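You operate a simulated robot arm through the tools that you are given. There is no shell and no other tool. Be economical: measure what you need, move in short steps, check, and stop when the job is done.

The job below is to be done with a simulated robot arm. You get a single attempt, and the scene is never put back.

Task
Wipe the grime off the end plate's top, then paste that patch.
Fine: the pump's end plate by the blue stand; use the wooden pad, the blue brush and paste from the grey dish on that stand; put pad and brush back.

Only the result counts: the job must be done as asked and must still hold three seconds after the hand-in. Knocking over, shifting, dropping, spilling or breaking anything else fails it.

Robot
A 7-joint arm with a two-finger parallel gripper, fixed in place. Base frame: the origin is at the foot of the arm, x ahead of it, y to its left, z up. Lengths are in mm, angles in degrees, forces in N, time in s.
With the tool pointing down near the work surface it reaches from about 300 to 680 mm from the base axis. Its first joint turns from -66.0 to 66.0 degrees. Payload 1.57 kg.
Tool frame: the origin (TCP) lies between the finger pads and is the grasp point; the fingertips stand 30 mm ahead of it; z points along the fingers, y is the line along which they close. The gripper opens to 110 mm. The fingers are 24 mm wide and 12 mm thick; the gripper's body (48 by 112 mm) begins 78 mm behind the TCP.
Orientation is that of the tool frame in the base frame, as a unit quaternion [x, y, z, w]. With the fingers straight down and closing along the base's y, the tool's x points along the base's -x, its y along +y and its z along -z.

Tools
- The arm moves only by the tool jog_arm. Its argument "series" is a list of rows, each a list of 7 numbers: the turn, a rotation vector about the tool's x, y, z in rad, then the shift along the tool's x, y, z in mm, then the finger opening in mm, from 0 to 110. In form: [[rx, ry, rz, x, y, z, hand], ...]. A call has 1 to 10 rows; each row shifts and turns the commanded pose from where the row before left it, along the tool's axes as they then stand. Rows are played at 5 a second. More than 50 mm and 8.6 degrees between two rows, or a gripper value outside its range, and nothing of the call is played. Where a pose cannot be reached the arm comes as near as it can. A force on the tool above 40 N (or 10 N above the force at the start of the call, whichever is more), or a blocked arm, ends the call early, and 0.2 s more pass. The fingers move at their own pace (about 108 mm/s each) and stop on an object; they squeeze with about 36 N. The grip force told is the motor's: it shows also when the fingers shut on nothing. Time passes only in rows, and 0.2 s behind the last, so rows that do not move let the fingers close. The reply holds the time, the measured pose of the TCP, the force on the tool along the base axes, the opening and the grip force, in the units named above and with some noise.
- Cameras (640 x 400 px; columns grow to the right, rows downward): "scene" is fixed at [165.8, -401, 1390.1]; the picture's right is [0.74, -0.67, 0.00], its down [-0.46, -0.52, -0.72] and it looks along [0.48, 0.54, -0.69] (base axes); focal length 347 px, centre (320, 200). "wrist" rides on the gripper at [-36, 0, -80] in the tool frame; the picture's right is [0.00, -1.00, 0.00], its down [0.97, 0.00, -0.24] and it looks along [0.24, 0.00, 0.97] (tool axes); focal length 218 px, centre (320, 200). There is no depth. A picture from a camera that has moved, and an enlarged one, comes with that camera's place and axes in the base frame and with its lens.
- get_image(camera): a new picture of that camera. No time passes.
- enlarge(camera, box): a new picture of the part [left, top, right, bottom] of that camera's present view, enlarged. No time passes.
- close_job(): hands the job in; it is judged then, once.

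Work in short steps. Places have to be worked out from the pictures, the camera data and where the tool is seen: move nearer, look again, correct. Check each grasp and each placing, and mend what went wrong. You have 120 turns and 64 pictures in all, those below and enlarged ones among them. Open the gripper and draw the arm clear of the work before you hand the job in, unless the task says otherwise; then end with one line.

The tools are called after "Request:" as name(argument=value, ...) on one line, values as JSON. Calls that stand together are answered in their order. jog_arm: Moves the arm, as the interface text tells. Its arguments: {"type":"object","properties":{"series":{"type":"array","items":{"type":"array","items":{"type":"number"}}}},"required":["series"]} The other tools are called the same way: get_image (camera) takes a picture; enlarge (camera, box) takes an enlarged picture of a part of a camera's view; close_job () hands the job in.

At the start:

```text
time: 0.0
position: [398.8, 5.1, 1105.5]
tcp_rot: [0.0, 1.0, 0.0, 0.0]
wrist_force: [0.2, -0.2, 0.5]
width: 109.9
finger_force: 0.2
```

scene: 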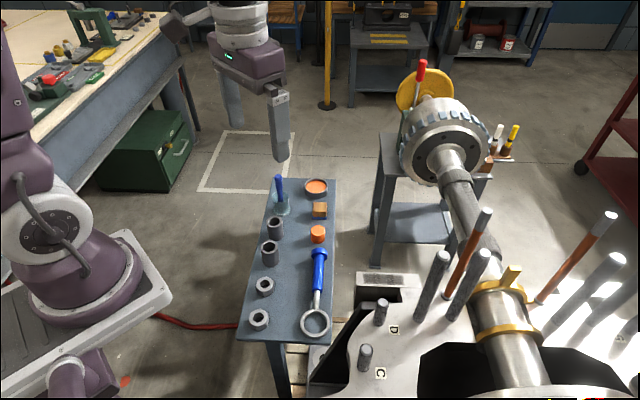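
wrist: 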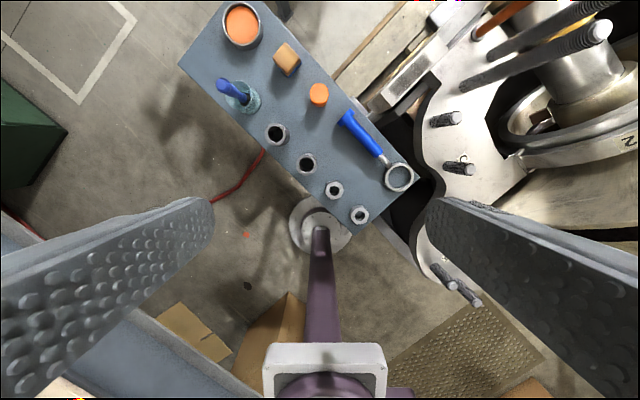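

I'll look closer at the stand and the end plate first.

Request:
enlarge(camera="scene", box=[230, 160, 350, 350])

Request:
enlarge(camera="scene", box=[320, 240, 480, 400])

Request:
enlarge(camera="wrist", box=[180, 0, 500, 240])

```text
2.11 times, centred on (290, 255) of scene
camera zoom: at [165.8, -401.0, 1390.1], right [0.74, -0.67, 0.0], down [-0.46, -0.52, -0.72], along [0.48, 0.54, -0.69], focal length 731 px, centre (383, 84)
```

zoom: 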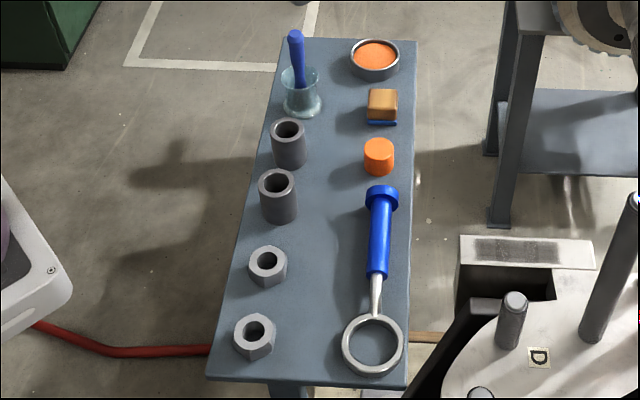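

```text
2.50 times, centred on (400, 320) of scene
camera zoom: at [165.8, -401.0, 1390.1], right [0.74, -0.67, 0.0], down [-0.46, -0.52, -0.72], along [0.48, 0.54, -0.69], focal length 868 px, centre (120, -100)
```

zoom: 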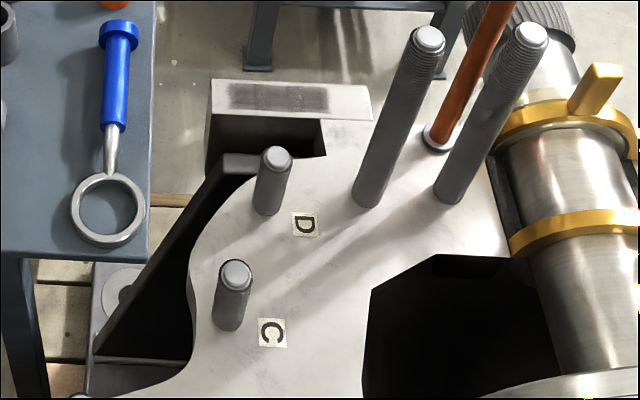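

```text
1.67 times, centred on (340, 120) of wrist
camera zoom: at [434.9, 6.6, 1185.4], right [0.0, -1.0, 0.0], down [-0.97, 0.0, 0.24], along [-0.24, 0.0, -0.97], focal length 364 px, centre (287, 333)
```

zoom: 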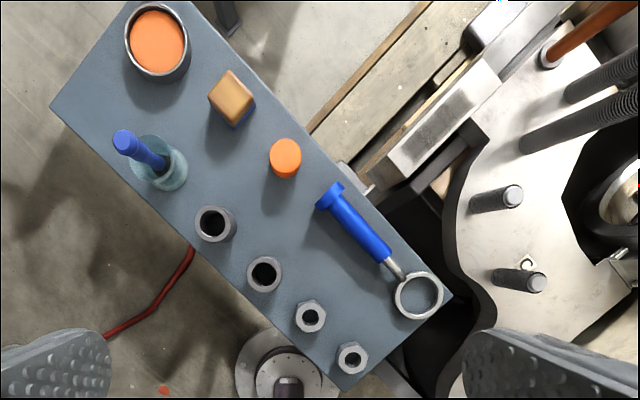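

The pad is about (583, 64), the dish (630, 136), the brush cup (519, 144), and the dark patch triangulates to about (567, -164, 720). I'll move over the stand for a closer look.

Request:
jog_arm(series=[[0, 0, 0, -24, 13, 29, 110], [0, 0, 0, -24, 13, 29, 110], [0, 0, 0, -24, 13, 29, 110], [0, 0, 0, -24, 13, 29, 110], [0, 0, 0, -24, 13, 29, 110], [0, 0, 0, 0, 0, 0, 110]])

Request:
get_image(camera="wrist")

```text
time: 1.4
position: [517.5, 71.1, 960.6]
tcp_rot: [-0.001, 1.0, 0.0, 0.0]
wrist_force: [-0.1, 0.5, -0.4]
width: 110.1
finger_force: 0.1
```

```text
58 pictures are left
camera wrist: at [553.5, 71.2, 1040.2], right [0.0, -1.0, 0.0], down [-0.97, 0.0, 0.24], along [-0.24, 0.0, -0.97], focal length 218 px, centre (320, 200)
```

wrist: 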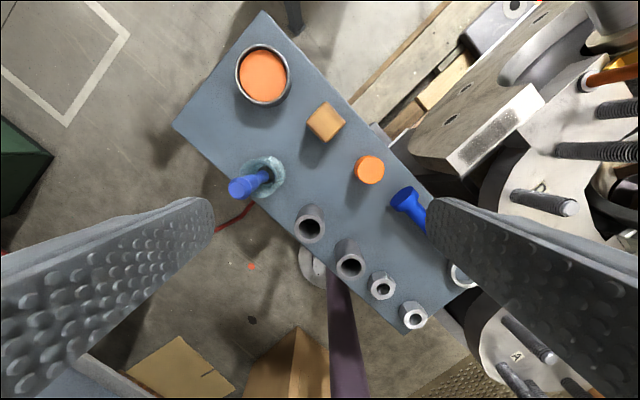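

Request:
enlarge(camera="wrist", box=[210, 30, 370, 230])

Request:
enlarge(camera="wrist", box=[380, 60, 580, 200])

Request:
enlarge(camera="scene", box=[260, 165, 340, 225])

```text
2.00 times, centred on (290, 130) of wrist
camera zoom: at [553.5, 71.2, 1040.2], right [0.0, -1.0, 0.0], down [-0.97, 0.0, 0.24], along [-0.24, 0.0, -0.97], focal length 436 px, centre (380, 340)
```

zoom: 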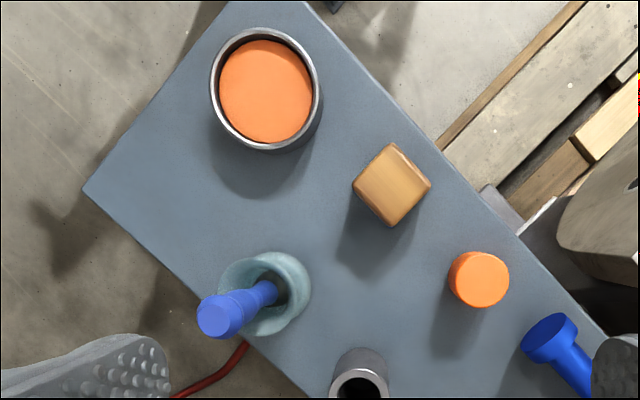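

```text
2.86 times, centred on (480, 130) of wrist
camera zoom: at [553.5, 71.2, 1040.2], right [0.0, -1.0, 0.0], down [-0.97, 0.0, 0.24], along [-0.24, 0.0, -0.97], focal length 624 px, centre (-137, 400)
```

zoom: 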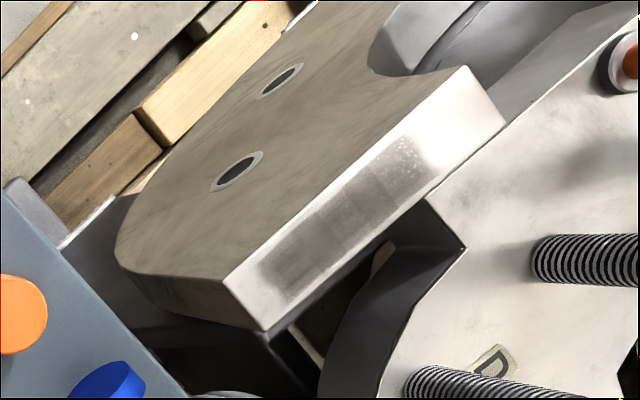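

```text
6.67 times, centred on (300, 195) of scene
camera zoom: at [165.9, -401.0, 1390.1], right [0.74, -0.67, 0.0], down [-0.46, -0.52, -0.72], along [0.48, 0.54, -0.69], focal length 2316 px, centre (453, 233)
```

zoom: 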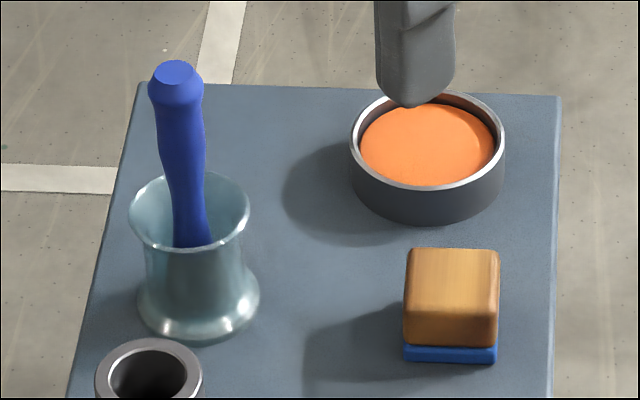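

The plate's top is a horizontal strip at z≈720, long axis about (0.73,-0.68), with the patch centred around (567,-165). I turn the tool to that axis and hover over the pad.

Request:
jog_arm(series=[[0, 0, -0.137, 0, 0, 0, 110], [0, 0, -0.137, 0, 0, 0, 110], [0, 0, -0.137, 0, 0, 0, 110], [0, 0, -0.137, 0, 0, 0, 110], [0, 0, -0.137, 0, 0, 0, 110], [0, 0, -0.135, 0, 0, 0, 110], [0, 0, 0, -13, -17, 33, 110], [0, 0, 0, -13, -17, 33, 110], [0, 0, 0, -13, -17, 33, 110], [0, 0, 0, 0, 0, 0, 110]])

Request:
get_image(camera="wrist")

```text
time: 3.6
position: [583.7, 65.1, 862.9]
tcp_rot: [-0.398, 0.917, 0.0, 0.0]
wrist_force: [-0.1, 0.0, -0.2]
width: 110.1
finger_force: 0.1
```

```text
54 pictures are left
camera wrist: at [609.5, 91.8, 942.5], right [0.73, -0.68, 0.0], down [-0.66, -0.71, 0.24], along [-0.16, -0.18, -0.97], focal length 218 px, centre (320, 200)
```

wrist: 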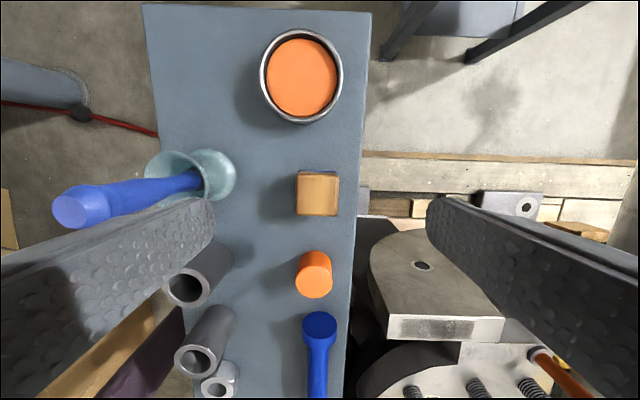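

Pad is square with the tool at about (585, 66), 35 mm wide. I narrow the fingers to 60 and lower so the tips end about 9 mm above the stand.

Request:
jog_arm(series=[[0, 0, 0, -1.7, 0, 0, 60], [0, 0, 0, 0, 0, 30, 60], [0, 0, 0, 0, 0, 30, 60], [0, 0, 0, 0, 0, 26, 60], [0, 0, 0, 0, 0, 0, 60]])

Request:
get_image(camera="wrist")

Request:
enlarge(camera="scene", box=[260, 165, 340, 225])

```text
time: 4.8
position: [584.9, 65.8, 778.5]
tcp_rot: [-0.399, 0.917, 0.001, 0.0]
wrist_force: [0.8, 0.0, 0.4]
width: 59.9
finger_force: 0.0
```

```text
53 pictures are left
camera wrist: at [610.1, 92.5, 857.4], right [0.73, -0.68, 0.0], down [-0.66, -0.71, 0.24], along [-0.16, -0.18, -0.97], focal length 218 px, centre (320, 200)
```

wrist: 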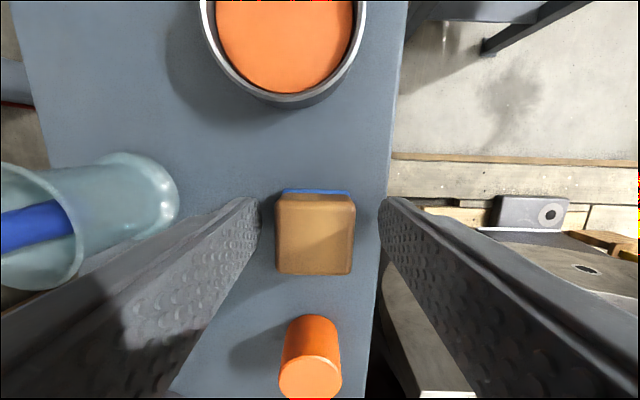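

```text
6.67 times, centred on (300, 195) of scene
camera zoom: at [165.8, -401.0, 1390.1], right [0.74, -0.67, 0.0], down [-0.46, -0.52, -0.72], along [0.48, 0.54, -0.69], focal length 2316 px, centre (453, 233)
```

zoom: 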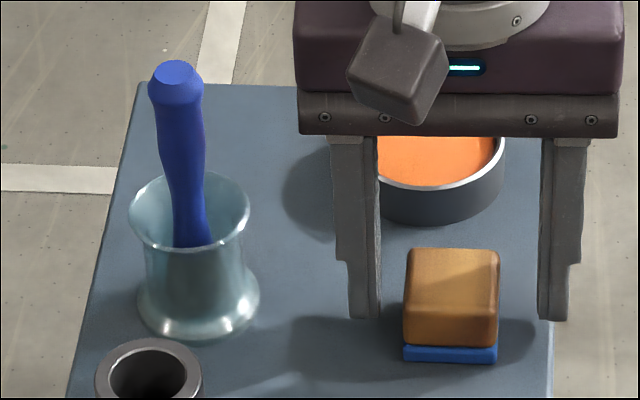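

Pad sits between the fingers and the tips are just above the blue layer. Closing.

Request:
jog_arm(series=[[0, 0, 0, 1.5, 0, 0, 60], [0, 0, 0, 0, 0, 0, 20], [0, 0, 0, 0, 0, 0, 20], [0, 0, 0, 0, 0, 0, 20]])

```text
time: 5.8
position: [582.4, 63.7, 776.2]
tcp_rot: [-0.399, 0.917, 0.0, 0.0]
wrist_force: [-0.4, 0.7, 0.1]
width: 34.8
finger_force: 36.6
```

Pad held (34.8 mm). Lift straight up, then carry it over to the near end of the patch.

Request:
jog_arm(series=[[0, 0, 0, 0, 0, -40, 20], [0, 0, 0, 0, 0, -40, 20], [0, 0, 0, 0, 0, -30, 20], [0, 0, 0, 36, -20, 0, 20], [0, 0, 0, 36, -20, 0, 20], [0, 0, 0, 36, -20, 0, 20], [0, 0, 0, 35, -20, 0, 20], [0, 0, 0, 35, -19, 0, 20], [0, 0, 0, 0, 0, 0, 20]])

Request:
get_image(camera="wrist")

Request:
get_image(camera="scene")

```text
time: 7.8
position: [533.4, -136.6, 887.6]
tcp_rot: [-0.399, 0.917, 0.0, -0.001]
wrist_force: [0.8, -0.5, -1.0]
width: 35.1
finger_force: 35.8
```

```text
51 pictures are left
camera wrist: at [557.9, -109.5, 966.9], right [0.73, -0.68, 0.0], down [-0.66, -0.71, 0.24], along [-0.16, -0.18, -0.97], focal length 218 px, centre (320, 200)
```

wrist: 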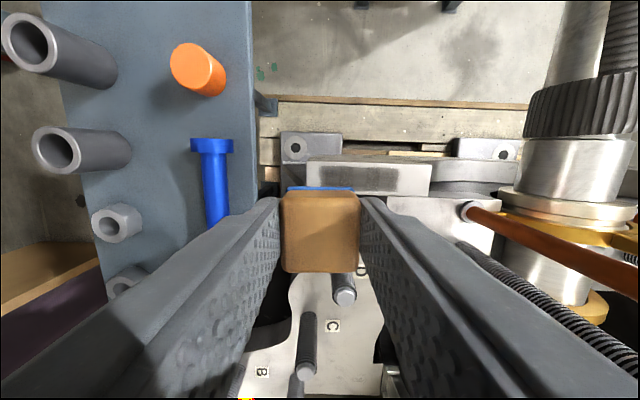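

```text
50 pictures are left
```

scene: 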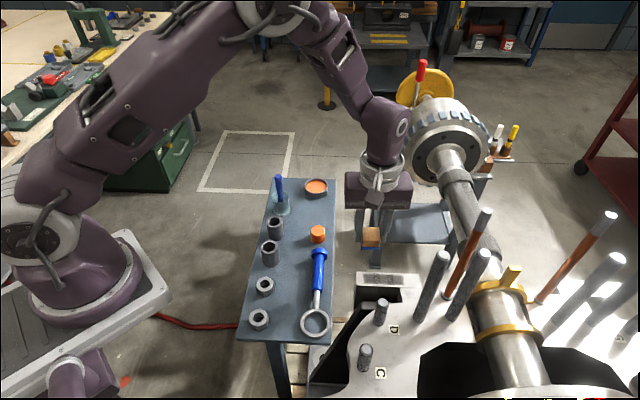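

Patch runs from about (535,-137) to (598,-198) in this view, agreeing with before. I lower over the near end to a few mm above the expected contact.

Request:
jog_arm(series=[[0, 0, 0, -0.5, -5, 30, 20], [0, 0, 0, 0, 0, 30, 20], [0, 0, 0, 0, 0, 30, 20], [0, 0, 0, 0, 0, 30, 20], [0, 0, 0, 0, 0, 0, 20]])

Request:
enlarge(camera="scene", box=[340, 220, 440, 300])

```text
time: 9.0
position: [536.7, -136.7, 768.0]
tcp_rot: [-0.399, 0.917, 0.0, 0.0]
wrist_force: [-0.3, 0.1, -0.8]
width: 34.8
finger_force: 36.3
```

```text
5.00 times, centred on (390, 260) of scene
camera zoom: at [165.8, -401.0, 1390.1], right [0.74, -0.67, 0.0], down [-0.46, -0.52, -0.72], along [0.48, 0.54, -0.69], focal length 1737 px, centre (-30, -100)
```

zoom: 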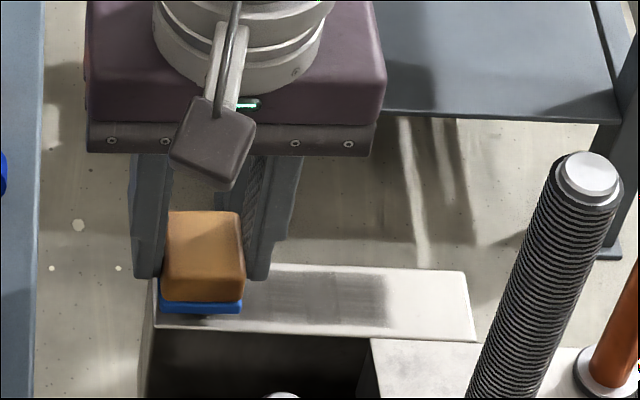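

The pad is centred over the strip with about 10 mm of gap. Lowering in small steps to contact.

Request:
jog_arm(series=[[0, 0, 0, 0, 0, 4, 20], [0, 0, 0, 0, 0, 3, 20], [0, 0, 0, 0, 0, 1, 20], [0, 0, 0, 0, 0, 0, 20]])

```text
time: 10.0
position: [538.4, -136.4, 758.5]
tcp_rot: [-0.399, 0.917, 0.0, 0.0]
wrist_force: [-0.1, -0.6, -0.6]
width: 35.3
finger_force: 35.9
```

Request:
jog_arm(series=[[0, 0, 0, 0, 0, 1, 20], [0, 0, 0, 0, 0, 1, 20], [0, 0, 0, 0, 0, 0, 20]])

Request:
enlarge(camera="scene", box=[350, 250, 430, 300])

```text
time: 10.8
position: [537.7, -136.1, 756.8]
tcp_rot: [-0.399, 0.917, -0.001, 0.001]
wrist_force: [-2.8, -0.3, 30.3]
width: 35.2
finger_force: 35.7
```

```text
8.00 times, centred on (390, 275) of scene
camera zoom: at [165.3, -400.8, 1390.2], right [0.74, -0.67, 0.0], down [-0.46, -0.52, -0.72], along [0.48, 0.54, -0.69], focal length 2779 px, centre (-240, -400)
```

zoom: 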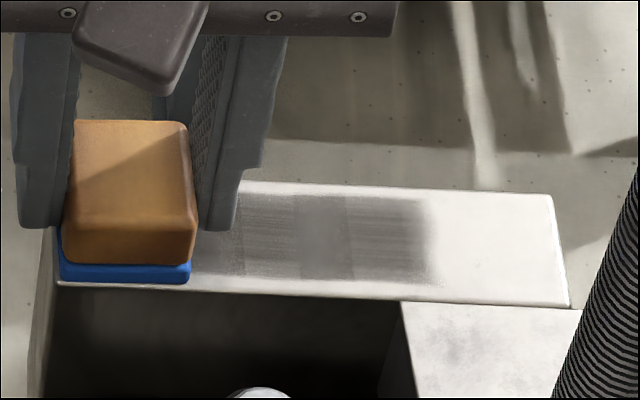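

Contact at about 30 N with TCP z≈757. I ease off slightly and stroke along the patch.

Request:
jog_arm(series=[[0, 0, 0, 0, 0, -0.6, 20], [0, 0, 0, 0.22, -10, 0, 20], [0, 0, 0, 0.22, -10, 0, 20], [0, 0, 0, 0.22, -10, 0, 20], [0, 0, 0, 0.22, -10, 0, 20], [0, 0, 0, 0.22, -10, 0, 20], [0, 0, 0, 0.22, -10, 0, 20], [0, 0, 0, 0.22, -10, 0, 20], [0, 0, 0, 0.22, -10, 0, 20], [0, 0, 0, 0, 0, 0, 20]])

Request:
enlarge(camera="scene", box=[350, 250, 430, 300])

```text
time: 13.0
position: [594.5, -191.7, 757.0]
tcp_rot: [-0.398, 0.917, -0.001, 0.0]
wrist_force: [-0.8, -0.1, -0.7]
width: 35.1
finger_force: 35.9
```

```text
8.00 times, centred on (390, 275) of scene
camera zoom: at [165.8, -401.0, 1390.1], right [0.74, -0.67, 0.0], down [-0.46, -0.52, -0.72], along [0.48, 0.54, -0.69], focal length 2779 px, centre (-240, -400)
```

zoom: 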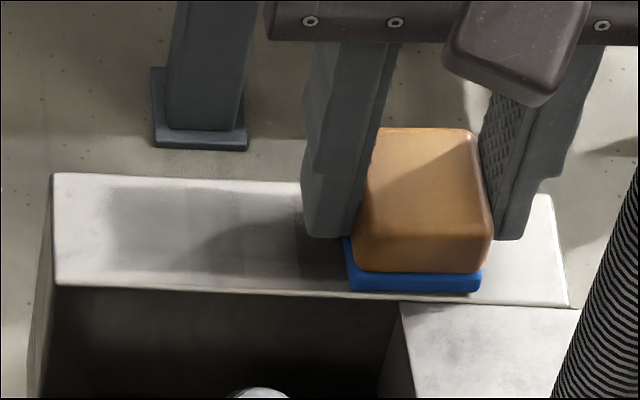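

Contact was lost and the grime is still there. I press back down gently and check the force.

Request:
jog_arm(series=[[0, 0, 0, 0, 0, 0.4, 20], [0, 0, 0, 0, 0, 0.3, 20], [0, 0, 0, 0, 0, 0, 20]])

```text
time: 13.8
position: [594.3, -192.1, 756.5]
tcp_rot: [-0.398, 0.917, -0.001, 0.0]
wrist_force: [-0.1, -0.2, 5.2]
width: 34.9
finger_force: 35.8
```

Request:
jog_arm(series=[[0, 0, 0, 0, 0, 0.3, 20], [0, 0, 0, -0.22, 10, 0, 20], [0, 0, 0, -0.22, 10, 0, 20], [0, 0, 0, -0.22, 10, 0, 20], [0, 0, 0, -0.22, 10, 0, 20], [0, 0, 0, 0, 0, 0, 20]])

```text
time: 15.2
position: [566.5, -165.5, 756.1]
tcp_rot: [-0.399, 0.917, -0.001, 0.002]
wrist_force: [8.3, -6.9, 28.3]
width: 35.0
finger_force: 36.4
```

Now there's real pressure and drag. Continuing the stroke back to the near end.

Request:
jog_arm(series=[[0, 0, 0, -0.22, 10, -0.1, 20], [0, 0, 0, -0.22, 10, 0, 20], [0, 0, 0, -0.22, 10, 0, 20], [0, 0, 0, -0.22, 10, 0, 20], [0, 0, 0, 0, 0, 0, 20]])

Request:
enlarge(camera="scene", box=[350, 250, 430, 300])

```text
time: 16.4
position: [537.3, -135.8, 756.3]
tcp_rot: [-0.398, 0.917, -0.001, 0.0]
wrist_force: [6.4, -7.3, 23.3]
width: 35.0
finger_force: 35.2
```

```text
8.00 times, centred on (390, 275) of scene
camera zoom: at [165.6, -401.0, 1390.1], right [0.74, -0.67, 0.0], down [-0.46, -0.52, -0.72], along [0.48, 0.54, -0.69], focal length 2779 px, centre (-240, -400)
```

zoom: 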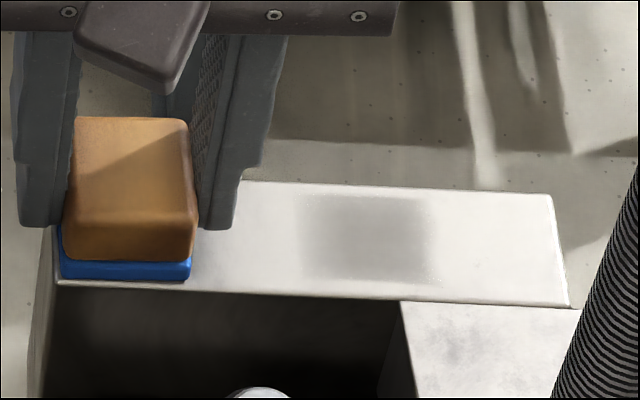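

Half the grime is gone; the right half remains. Stroke back to the far end, keeping the pressure.

Request:
jog_arm(series=[[0, 0, 0, 0.22, -10, 0, 20], [0, 0, 0, 0.22, -10, 0, 20], [0, 0, 0, 0.22, -10, 0, 20], [0, 0, 0, 0.22, -10, 0.1, 20], [0, 0, 0, 0.22, -10, 0, 20], [0, 0, 0, 0, 0, 0, 20]])

```text
time: 17.8
position: [572.2, -171.1, 755.2]
tcp_rot: [-0.399, 0.917, 0.0, 0.001]
wrist_force: [-4.7, 5.9, 26.6]
width: 35.1
finger_force: 35.7
```

Request:
jog_arm(series=[[0, 0, 0, 0.22, -10, 0.1, 20], [0, 0, 0, 0.22, -10, 0, 20], [0, 0, 0, 0.22, -10, 0, 20], [0, 0, 0, 0, 0, 0, 20]])

Request:
enlarge(camera="scene", box=[350, 250, 430, 300])

```text
time: 18.8
position: [593.8, -192.8, 754.6]
tcp_rot: [-0.399, 0.917, 0.0, 0.0]
wrist_force: [-3.3, 4.4, 15.9]
width: 34.9
finger_force: 36.3
```

```text
8.00 times, centred on (390, 275) of scene
camera zoom: at [165.4, -400.8, 1390.2], right [0.74, -0.67, 0.0], down [-0.46, -0.52, -0.72], along [0.48, 0.54, -0.69], focal length 2779 px, centre (-240, -400)
```

zoom: 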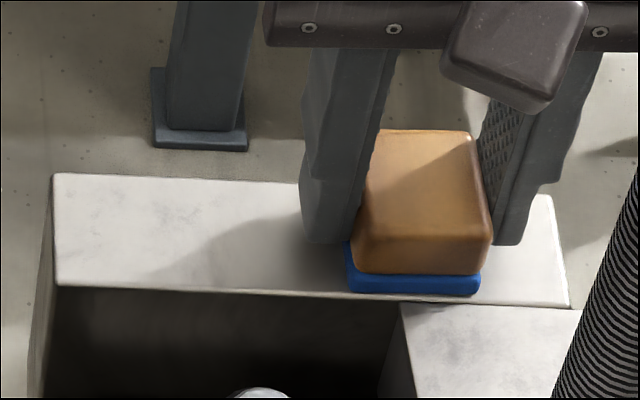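

Looks clean so far. One more pressed stroke back for thoroughness.

Request:
jog_arm(series=[[0, 0, 0, -0.22, 10, 0, 20], [0, 0, 0, -0.22, 10, 0, 20], [0, 0, 0, -0.22, 10, -0.1, 20], [0, 0, 0, -0.22, 10, 0, 20], [0, 0, 0, -0.22, 10, -0.1, 20], [0, 0, 0, -0.22, 10, 0, 20], [0, 0, 0, -0.22, 10, 0, 20], [0, 0, 0, -0.22, 10, 0, 20]])

Request:
enlarge(camera="scene", box=[350, 250, 430, 300])

```text
time: 20.6
position: [536.5, -136.3, 756.6]
tcp_rot: [-0.398, 0.917, 0.001, 0.0]
wrist_force: [-0.4, 0.8, -1.2]
width: 35.2
finger_force: 35.3
```

```text
8.00 times, centred on (390, 275) of scene
camera zoom: at [165.8, -401.0, 1390.1], right [0.74, -0.67, 0.0], down [-0.46, -0.52, -0.72], along [0.48, 0.54, -0.69], focal length 2779 px, centre (-240, -400)
```

zoom: 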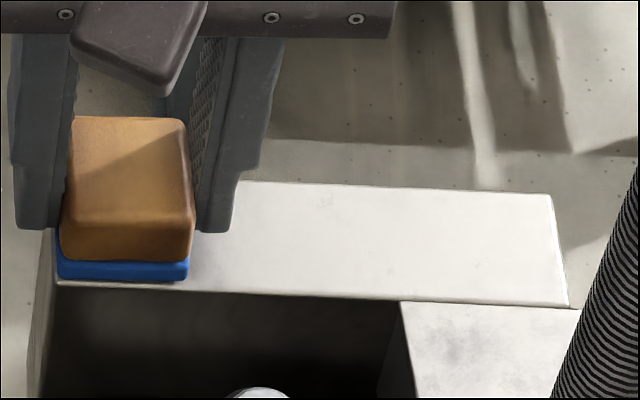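

The strip looks clean. Lift and carry the pad back over its original spot.

Request:
jog_arm(series=[[0, 0, 0, 0, 0, -40, 20], [0, 0, 0, 0, 0, -45, 20], [0, 0, 0, 0, 0, -40, 20], [0, 0, 0, -35.5, 20.5, 0, 20], [0, 0, 0, -35.5, 20.5, 0, 20], [0, 0, 0, -35.5, 20.5, 0, 20], [0, 0, 0, -35.5, 20.5, 0, 20], [0, 0, 0, -35.5, 20.5, 0, 20], [0, 0, 0, 0, 0, 0, 20]])

Request:
enlarge(camera="scene", box=[350, 250, 430, 300])

Request:
get_image(camera="wrist")

```text
time: 22.6
position: [582.7, 62.5, 880.8]
tcp_rot: [-0.399, 0.917, 0.0, 0.0]
wrist_force: [0.7, 1.0, -0.4]
width: 35.0
finger_force: 36.0
```

```text
8.00 times, centred on (390, 275) of scene
camera zoom: at [165.9, -400.9, 1390.1], right [0.74, -0.67, 0.0], down [-0.46, -0.52, -0.72], along [0.48, 0.54, -0.69], focal length 2779 px, centre (-240, -400)
```

zoom: 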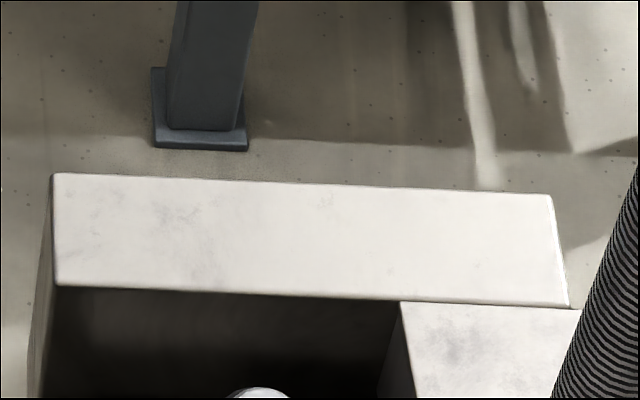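

```text
42 pictures are left
camera wrist: at [609.1, 90.0, 960.1], right [0.73, -0.68, 0.0], down [-0.66, -0.71, 0.24], along [-0.16, -0.18, -0.97], focal length 218 px, centre (320, 200)
```

wrist: 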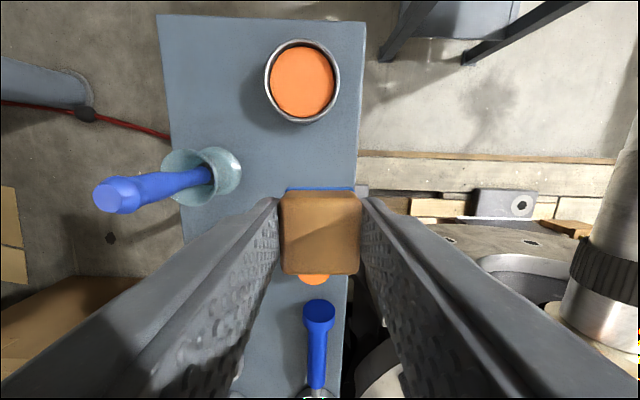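

The grime is gone. Lower the pad to its spot (TCP z ≈ 776).

Request:
jog_arm(series=[[0, 0, 0, 0, 0, 35, 20], [0, 0, 0, 0, 0, 35, 20], [0, 0, 0, 0, 0, 30, 20], [0, 0, 0, 0, 0, 2, 20], [0, 0, 0, 0, 0, 0, 20]])

```text
time: 23.8
position: [583.4, 62.1, 778.5]
tcp_rot: [-0.399, 0.917, 0.001, 0.0]
wrist_force: [-0.2, -0.3, 0.3]
width: 35.0
finger_force: 35.7
```

Request:
jog_arm(series=[[0, 0, 0, 0, 0, 1, 20], [0, 0, 0, 0, 0, 0.7, 20], [0, 0, 0, 0, 0, 0, 20]])

```text
time: 24.6
position: [584.5, 62.7, 777.8]
tcp_rot: [-0.399, 0.917, 0.0, 0.0]
wrist_force: [-0.5, 0.0, 0.2]
width: 34.9
finger_force: 35.9
```

Not yet touching; half a millimetre steps more.

Request:
jog_arm(series=[[0, 0, 0, 0, 0, 0.5, 20], [0, 0, 0, 0, 0, 0.5, 20], [0, 0, 0, 0, 0, 0, 20]])

```text
time: 25.4
position: [583.5, 63.0, 776.5]
tcp_rot: [-0.398, 0.917, 0.0, 0.0]
wrist_force: [0.3, 0.2, 0.6]
width: 35.0
finger_force: 35.8
```

Request:
jog_arm(series=[[0, 0, 0, 0, 0, 0.4, 20], [0, 0, 0, 0, 0, 0.4, 20], [0, 0, 0, 0, 0, 0, 20]])

```text
time: 26.2
position: [584.5, 62.6, 775.4]
tcp_rot: [-0.399, 0.917, 0.0, -0.001]
wrist_force: [-0.4, -0.2, -0.7]
width: 35.0
finger_force: 36.3
```

Request:
jog_arm(series=[[0, 0, 0, 0, 0, 0.5, 20], [0, 0, 0, 0, 0, 0.5, 20], [0, 0, 0, 0, 0, 0, 20]])

Request:
enlarge(camera="scene", box=[260, 165, 340, 225])

```text
time: 27.0
position: [582.9, 63.2, 775.7]
tcp_rot: [-0.398, 0.917, 0.0, 0.0]
wrist_force: [-4.9, -0.3, 14.7]
width: 35.1
finger_force: 35.5
```

```text
6.67 times, centred on (300, 195) of scene
camera zoom: at [165.5, -401.0, 1390.1], right [0.74, -0.67, 0.0], down [-0.46, -0.52, -0.72], along [0.48, 0.54, -0.69], focal length 2316 px, centre (453, 233)
```

zoom: 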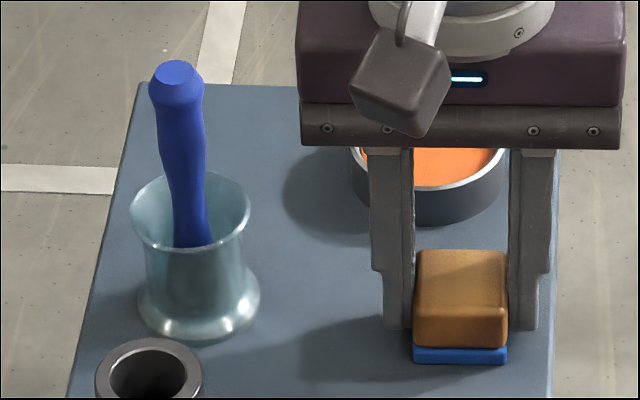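

Contact. The pad sits about 4 mm right of where it began, so I lift slightly, shift it left 3.7 mm, set down and release.

Request:
jog_arm(series=[[0, 0, 0, 0, 0, -3, 20], [0, 0, 0, 0, 3.7, 0, 20], [0, 0, 0, 0, 0, 2, 20], [0, 0, 0, 0, 0, 0.6, 20], [0, 0, 0, 0, 0, 0, 20], [0, 0, 0, 0, 0, 0, 55], [0, 0, 0, 0, 0, 0, 55], [0, 0, 0, 0, 0, -10, 55]])

Request:
enlarge(camera="scene", box=[260, 165, 340, 225])

```text
time: 28.8
position: [580.4, 66.1, 785.1]
tcp_rot: [-0.399, 0.917, 0.0, 0.0]
wrist_force: [-0.2, -0.3, 0.1]
width: 55.0
finger_force: 0.0
```

```text
6.67 times, centred on (300, 195) of scene
camera zoom: at [165.8, -401.0, 1390.1], right [0.74, -0.67, 0.0], down [-0.46, -0.52, -0.72], along [0.48, 0.54, -0.69], focal length 2316 px, centre (453, 233)
```

zoom: 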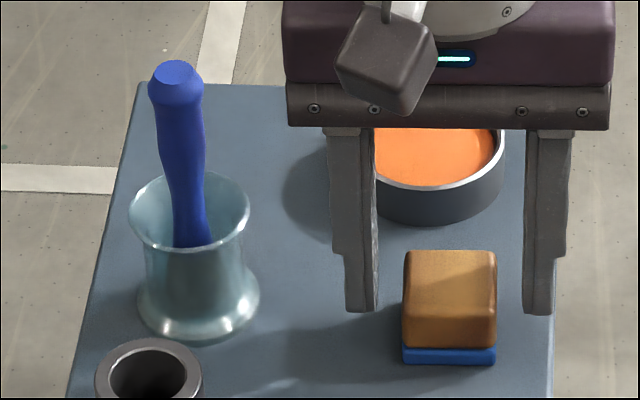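

Pad is back exactly where it was. Next the brush: its handle triangulates to about (517, 144.5), top z≈855, cup rim z≈791. I raise and hover above it.

Request:
jog_arm(series=[[0, 0, 0, 0, 0, -48, 55], [0, 0, 0, 0, 0, -48, 55], [0, 0, 0, 0, 0, -49, 55], [0, 0, 0, -4.7, 33, 0, 55], [0, 0, 0, -4.7, 33, 0, 55], [0, 0, 0, -4.7, 33.8, 0, 55], [0, 0, 0, 0, 0, 0, 55]])

Request:
get_image(camera="wrist")

Request:
enlarge(camera="scene", box=[240, 145, 340, 225])

```text
time: 30.4
position: [517.1, 144.4, 931.3]
tcp_rot: [-0.399, 0.917, 0.0, 0.0]
wrist_force: [0.5, 0.0, 0.4]
width: 55.0
finger_force: 0.0
```

```text
39 pictures are left
camera wrist: at [542.4, 172.2, 1010.9], right [0.73, -0.68, 0.0], down [-0.66, -0.71, 0.24], along [-0.16, -0.18, -0.97], focal length 218 px, centre (320, 200)
```

wrist: 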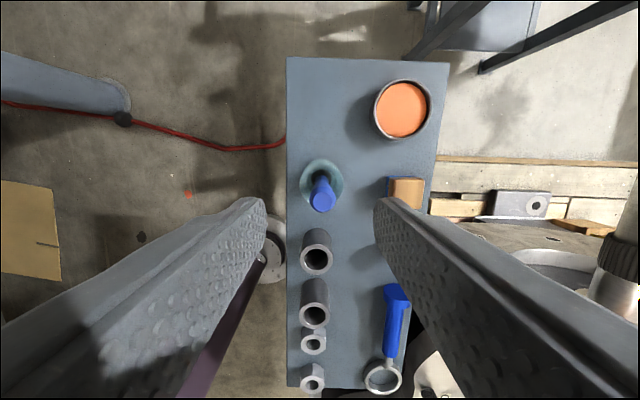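

```text
5.00 times, centred on (290, 185) of scene
camera zoom: at [165.8, -401.0, 1390.1], right [0.74, -0.67, 0.0], down [-0.46, -0.52, -0.72], along [0.48, 0.54, -0.69], focal length 1737 px, centre (470, 275)
```

zoom: 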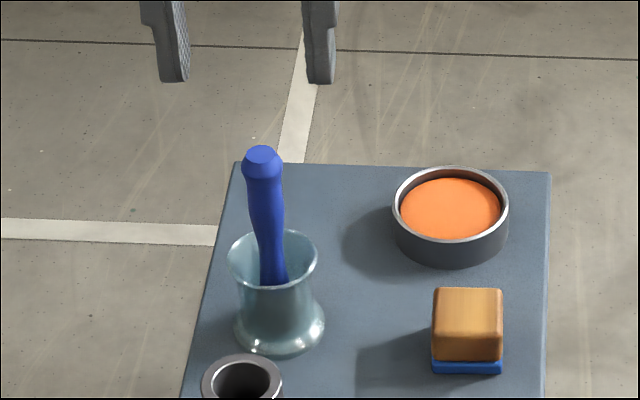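

The handle is nearly centred; a 2 mm correction, then lower around the handle to TCP z≈829.

Request:
jog_arm(series=[[0, 0, 0, -2, -1, 35, 55], [0, 0, 0, 0, 0, 35, 55], [0, 0, 0, 0, 0, 20, 55], [0, 0, 0, 0, 0, 12, 55], [0, 0, 0, 0, 0, 0, 55]])

Request:
get_image(camera="wrist")

Request:
enlarge(camera="scene", box=[240, 145, 340, 225])

```text
time: 31.6
position: [519.4, 145.9, 829.1]
tcp_rot: [-0.399, 0.917, 0.0, 0.0]
wrist_force: [-0.3, 0.0, 0.0]
width: 55.1
finger_force: 0.1
```

```text
37 pictures are left
camera wrist: at [544.4, 172.5, 908.6], right [0.73, -0.68, 0.0], down [-0.66, -0.71, 0.24], along [-0.16, -0.18, -0.97], focal length 218 px, centre (320, 200)
```

wrist: 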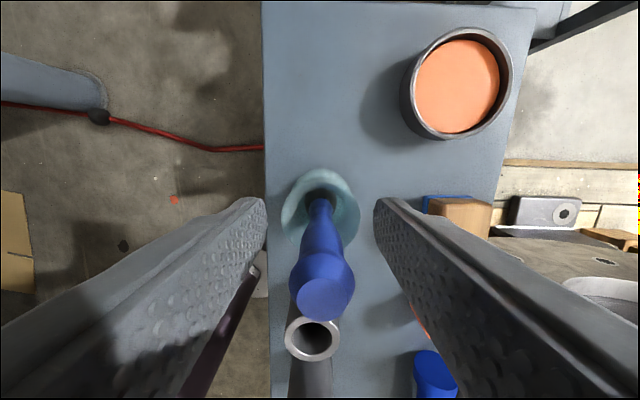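

```text
5.00 times, centred on (290, 185) of scene
camera zoom: at [165.8, -401.0, 1390.1], right [0.74, -0.67, 0.0], down [-0.46, -0.52, -0.72], along [0.48, 0.54, -0.69], focal length 1737 px, centre (470, 275)
```

zoom: 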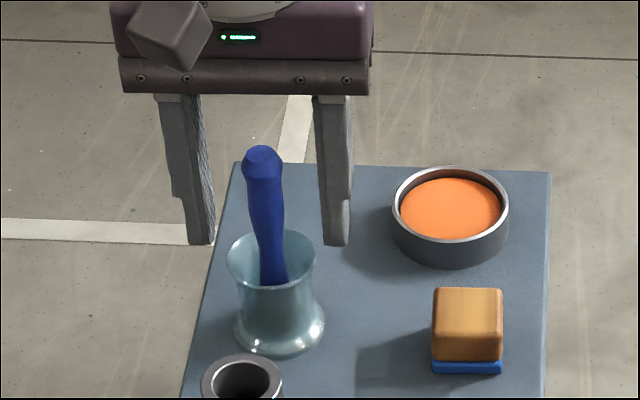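

Handle is centred between the fingers, tips just above the cup rim. Closing.

Request:
jog_arm(series=[[0, 0, 0, 0, 0, 0, 5], [0, 0, 0, 0, 0, 0, 5], [0, 0, 0, 0, 0, 0, 5]])

Request:
enlarge(camera="scene", box=[240, 145, 340, 225])

```text
time: 32.4
position: [517.9, 145.7, 829.9]
tcp_rot: [-0.399, 0.917, 0.0, 0.001]
wrist_force: [0.2, -0.4, -0.5]
width: 18.1
finger_force: 32.4
```

```text
5.00 times, centred on (290, 185) of scene
camera zoom: at [165.8, -401.0, 1390.1], right [0.74, -0.67, 0.0], down [-0.46, -0.52, -0.72], along [0.48, 0.54, -0.69], focal length 1737 px, centre (470, 275)
```

zoom: 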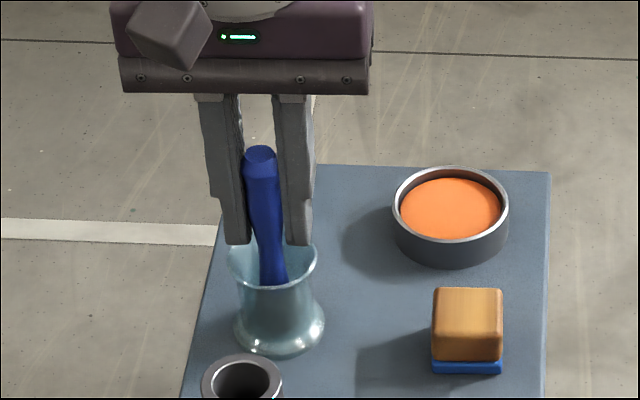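

Gripped at 18 mm. Lift slowly straight up to draw the brush out of the cup.

Request:
jog_arm(series=[[0, 0, 0, 0, 0, 0, 5], [0, 0, 0, 0, 0, -10, 5], [0, 0, 0, 0, 0, -20, 5], [0, 0, 0, 0, 0, -25, 5], [0, 0, 0, 0, 0, -25, 5], [0, 0, 0, 0, 0, -25, 5], [0, 0, 0, 0, 0, -15, 5], [0, 0, 0, 0, 0, 0, 5]])

Request:
enlarge(camera="scene", box=[240, 105, 360, 225])

Request:
get_image(camera="wrist")

```text
time: 34.2
position: [519.4, 144.9, 947.6]
tcp_rot: [-0.398, 0.917, 0.0, -0.001]
wrist_force: [-1.0, 0.5, -0.7]
width: 18.0
finger_force: 32.5
```

```text
3.33 times, centred on (300, 165) of scene
camera zoom: at [165.8, -401.0, 1390.1], right [0.74, -0.67, 0.0], down [-0.46, -0.52, -0.72], along [0.48, 0.54, -0.69], focal length 1158 px, centre (387, 317)
```

zoom: 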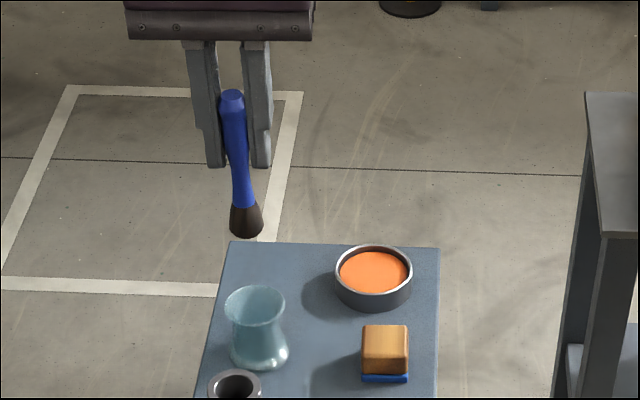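

```text
33 pictures are left
camera wrist: at [544.5, 172.1, 1027.2], right [0.73, -0.68, 0.0], down [-0.66, -0.71, 0.24], along [-0.16, -0.18, -0.97], focal length 218 px, centre (320, 200)
```

wrist: 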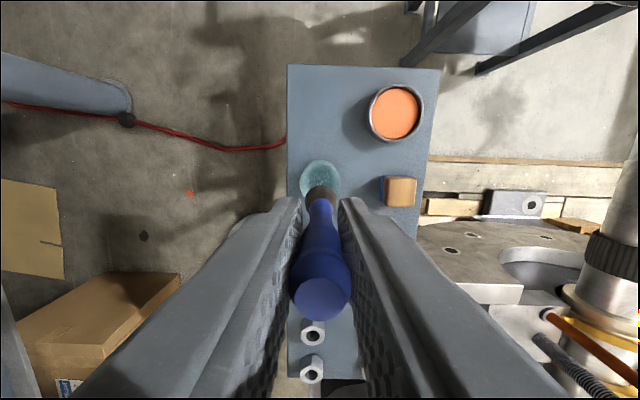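

The brush is out, bristle tip about 84 mm below the TCP. The dish centre triangulates to (632, 140); I move over it and lower partway.

Request:
jog_arm(series=[[0, 0, 0, -24.5, -28.4, 0, 5], [0, 0, 0, -24.5, -28.4, 0, 5], [0, 0, 0, -24.6, -28.5, 0, 5], [0, 0, 0, 0, 0, 35, 5], [0, 0, 0, 0, 0, 35, 5], [0, 0, 0, 0, 0, 0, 5]])

Request:
enlarge(camera="scene", box=[270, 135, 350, 215])

Request:
get_image(camera="wrist")

```text
time: 35.6
position: [632.4, 140.7, 876.5]
tcp_rot: [-0.399, 0.917, 0.0, 0.0]
wrist_force: [-0.3, -0.3, -0.7]
width: 17.6
finger_force: 32.6
```

```text
5.00 times, centred on (310, 175) of scene
camera zoom: at [165.8, -401.0, 1390.1], right [0.74, -0.67, 0.0], down [-0.46, -0.52, -0.72], along [0.48, 0.54, -0.69], focal length 1737 px, centre (370, 325)
```

zoom: 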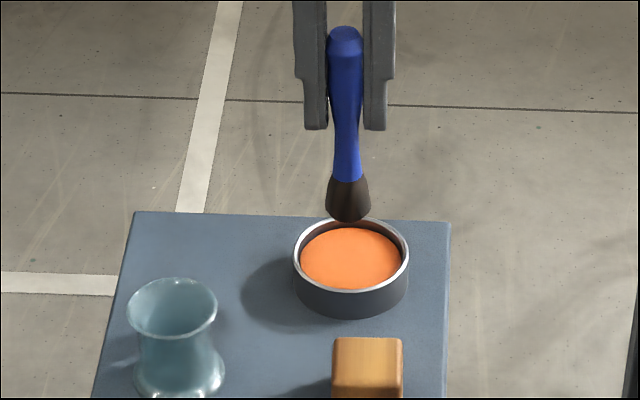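

```text
31 pictures are left
camera wrist: at [658.4, 167.8, 955.8], right [0.73, -0.68, 0.0], down [-0.66, -0.71, 0.24], along [-0.16, -0.18, -0.97], focal length 218 px, centre (320, 200)
```

wrist: 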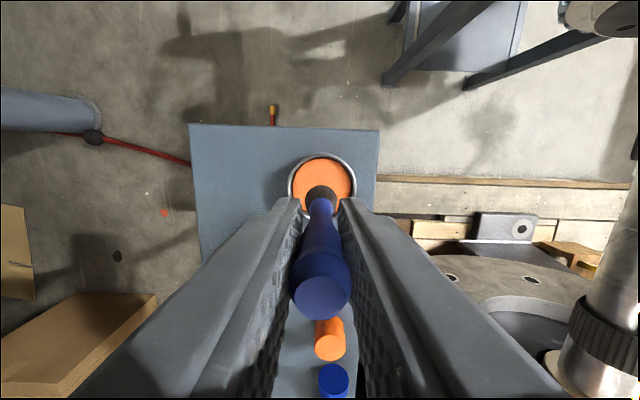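

Bristles are over the paste centre. Lower about 35 mm, then a little more, watching the force.

Request:
jog_arm(series=[[0, 0, 0, 0, 0, 20, 5], [0, 0, 0, 0, 0, 12, 5], [0, 0, 0, 0, 0, 3, 5], [0, 0, 0, 0, 0, 2, 5], [0, 0, 0, 0, 0, 2, 5], [0, 0, 0, 0, 0, 0, 5]])

Request:
enlarge(camera="scene", box=[270, 135, 350, 215])

```text
time: 37.0
position: [633.4, 140.9, 838.7]
tcp_rot: [-0.399, 0.917, 0.0, 0.001]
wrist_force: [1.2, 0.5, 13.0]
width: 17.9
finger_force: 32.3
```

```text
5.00 times, centred on (310, 175) of scene
camera zoom: at [165.6, -401.0, 1390.1], right [0.74, -0.67, 0.0], down [-0.46, -0.52, -0.72], along [0.48, 0.54, -0.69], focal length 1737 px, centre (370, 325)
```

zoom: 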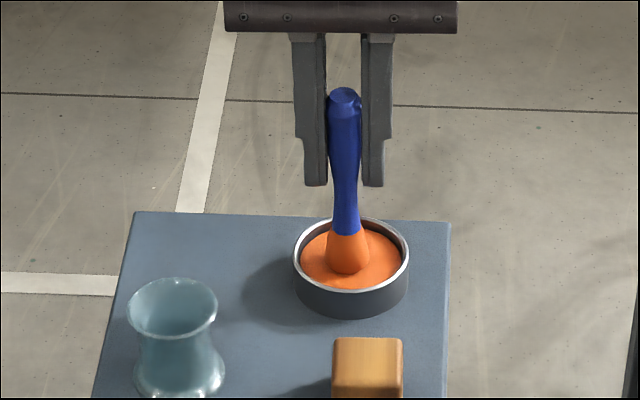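

Bristles are loaded. Lift straight and carry the brush over the near end of the cleaned patch.

Request:
jog_arm(series=[[0, 0, 0, 0, 0, -20, 5], [0, 0, 0, 0, 0, -40, 5], [0, 0, 0, 0, 0, -40, 5], [0, 0, 0, 38.6, -17.9, 0, 5], [0, 0, 0, 38.6, -17.9, 0, 5], [0, 0, 0, 38.6, -17.9, 0, 5], [0, 0, 0, 38.6, -17.9, 0, 5], [0, 0, 0, 38.6, -17.9, 0, 5], [0, 0, 0, 38.6, -17.9, 0, 5], [0, 0, 0, 38.6, -17.9, 0, 5]])

Request:
get_image(camera="scene")

Request:
enlarge(camera="scene", box=[340, 220, 440, 300])

```text
time: 39.2
position: [537.2, -143.1, 941.5]
tcp_rot: [-0.399, 0.917, 0.0, 0.0]
wrist_force: [0.4, -0.3, -1.2]
width: 17.9
finger_force: 32.8
```

```text
29 pictures are left
```

scene: 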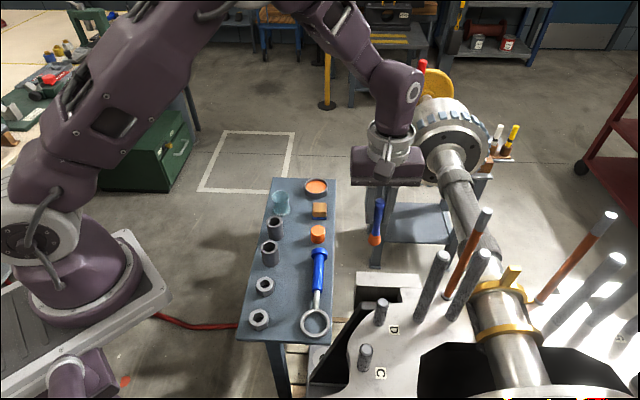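

```text
5.00 times, centred on (390, 260) of scene
camera zoom: at [165.9, -401.0, 1390.1], right [0.74, -0.67, 0.0], down [-0.46, -0.52, -0.72], along [0.48, 0.54, -0.69], focal length 1737 px, centre (-30, -100)
```

zoom: 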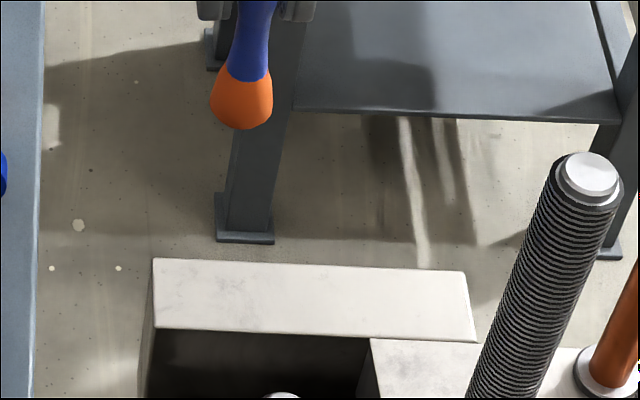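

Brush hangs straight with no drips. Lower to just above the strip and check.

Request:
jog_arm(series=[[0, 0, 0, 0, 0, 40, 5], [0, 0, 0, 0, 0, 40, 5], [0, 0, 0, 0, 0, 30, 5], [0, 0, 0, 0, 0, 10, 5], [0, 0, 0, 0, 0, 0, 5]])

Request:
enlarge(camera="scene", box=[350, 250, 430, 300])

```text
time: 40.4
position: [538.0, -142.0, 818.5]
tcp_rot: [-0.399, 0.917, 0.0, 0.0]
wrist_force: [-0.4, -0.2, -1.0]
width: 18.2
finger_force: 32.8
```

```text
8.00 times, centred on (390, 275) of scene
camera zoom: at [165.8, -401.0, 1390.1], right [0.74, -0.67, 0.0], down [-0.46, -0.52, -0.72], along [0.48, 0.54, -0.69], focal length 2779 px, centre (-240, -400)
```

zoom: 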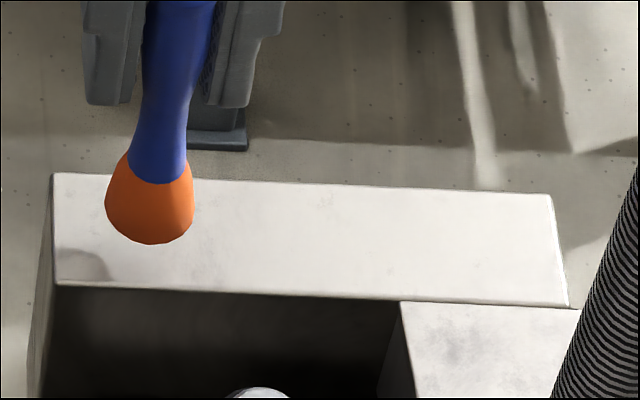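

Lower further toward contact, then reassess centring across the strip.

Request:
jog_arm(series=[[0, 0, 0, 0, 0, 4, 5], [0, 0, 0, 0, 0, 2, 5], [0, 0, 0, 0, 0, 0, 5]])

Request:
enlarge(camera="scene", box=[350, 250, 430, 300])

Request:
get_image(camera="wrist")

```text
time: 41.2
position: [538.6, -143.0, 814.4]
tcp_rot: [-0.399, 0.917, 0.0, 0.001]
wrist_force: [0.9, 0.2, 0.1]
width: 18.5
finger_force: 32.8
```

```text
8.00 times, centred on (390, 275) of scene
camera zoom: at [165.8, -401.0, 1390.1], right [0.74, -0.67, 0.0], down [-0.46, -0.52, -0.72], along [0.48, 0.54, -0.69], focal length 2779 px, centre (-240, -400)
```

zoom: 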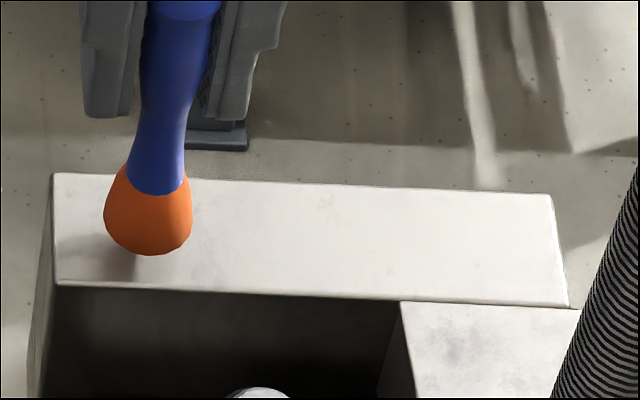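

```text
25 pictures are left
camera wrist: at [564.2, -114.9, 892.6], right [0.73, -0.68, 0.0], down [-0.66, -0.71, 0.24], along [-0.16, -0.18, -0.97], focal length 218 px, centre (320, 200)
```

wrist: 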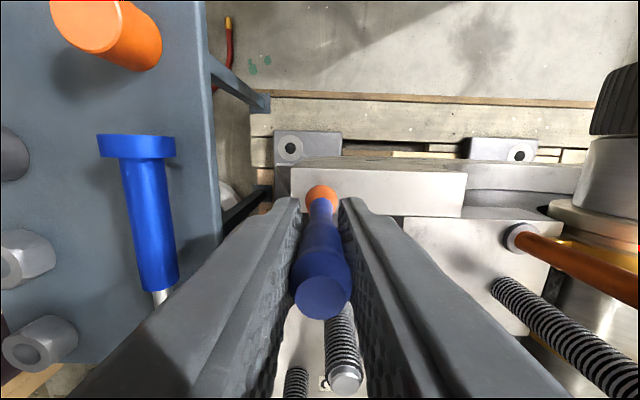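

The bristles are a few mm toward the near edge; shift 3.5 mm to the far side and lower to touch.

Request:
jog_arm(series=[[0, 0, 0, -3.5, 0, 2, 5], [0, 0, 0, 0, 0, 2, 5], [0, 0, 0, 0, 0, 1, 5], [0, 0, 0, 0, 0, 0, 5]])

```text
time: 42.2
position: [541.0, -139.0, 808.3]
tcp_rot: [-0.399, 0.917, 0.0, 0.0]
wrist_force: [-0.4, -0.5, -0.6]
width: 18.1
finger_force: 32.6
```

Request:
jog_arm(series=[[0, 0, 0, 0, 0, 1, 5], [0, 0, 0, 0, 0, 1, 5], [0, 0, 0, 0, 0, 0, 5]])

Request:
enlarge(camera="scene", box=[350, 250, 430, 300])

```text
time: 43.0
position: [541.0, -140.0, 805.6]
tcp_rot: [-0.399, 0.917, 0.0, 0.0]
wrist_force: [0.1, 0.0, -0.2]
width: 18.0
finger_force: 32.9
```

```text
8.00 times, centred on (390, 275) of scene
camera zoom: at [165.8, -401.0, 1390.1], right [0.74, -0.67, 0.0], down [-0.46, -0.52, -0.72], along [0.48, 0.54, -0.69], focal length 2779 px, centre (-240, -400)
```

zoom: 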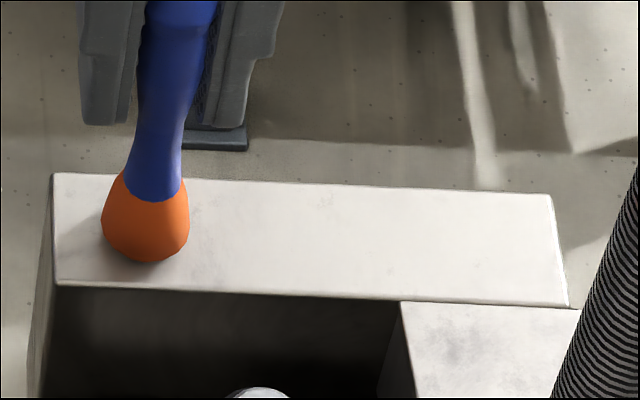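

Request:
jog_arm(series=[[0, 0, 0, 0, 0, 0.6, 5], [0, 0, 0, 0, 0, 0.5, 5], [0, 0, 0, 0, 0, 0, 5]])

```text
time: 43.8
position: [541.8, -139.8, 804.5]
tcp_rot: [-0.399, 0.917, 0.0, 0.001]
wrist_force: [0.3, 0.1, -0.4]
width: 18.1
finger_force: 32.7
```

Request:
jog_arm(series=[[0, 0, 0, 0, 0, 0.6, 5], [0, 0, 0, 0, 0, 0.5, 5], [0, 0, 0, 0, 0, 0, 5]])

```text
time: 44.6
position: [540.7, -139.5, 803.5]
tcp_rot: [-0.399, 0.917, -0.001, 0.0]
wrist_force: [-1.2, -0.9, 12.3]
width: 18.2
finger_force: 32.8
```

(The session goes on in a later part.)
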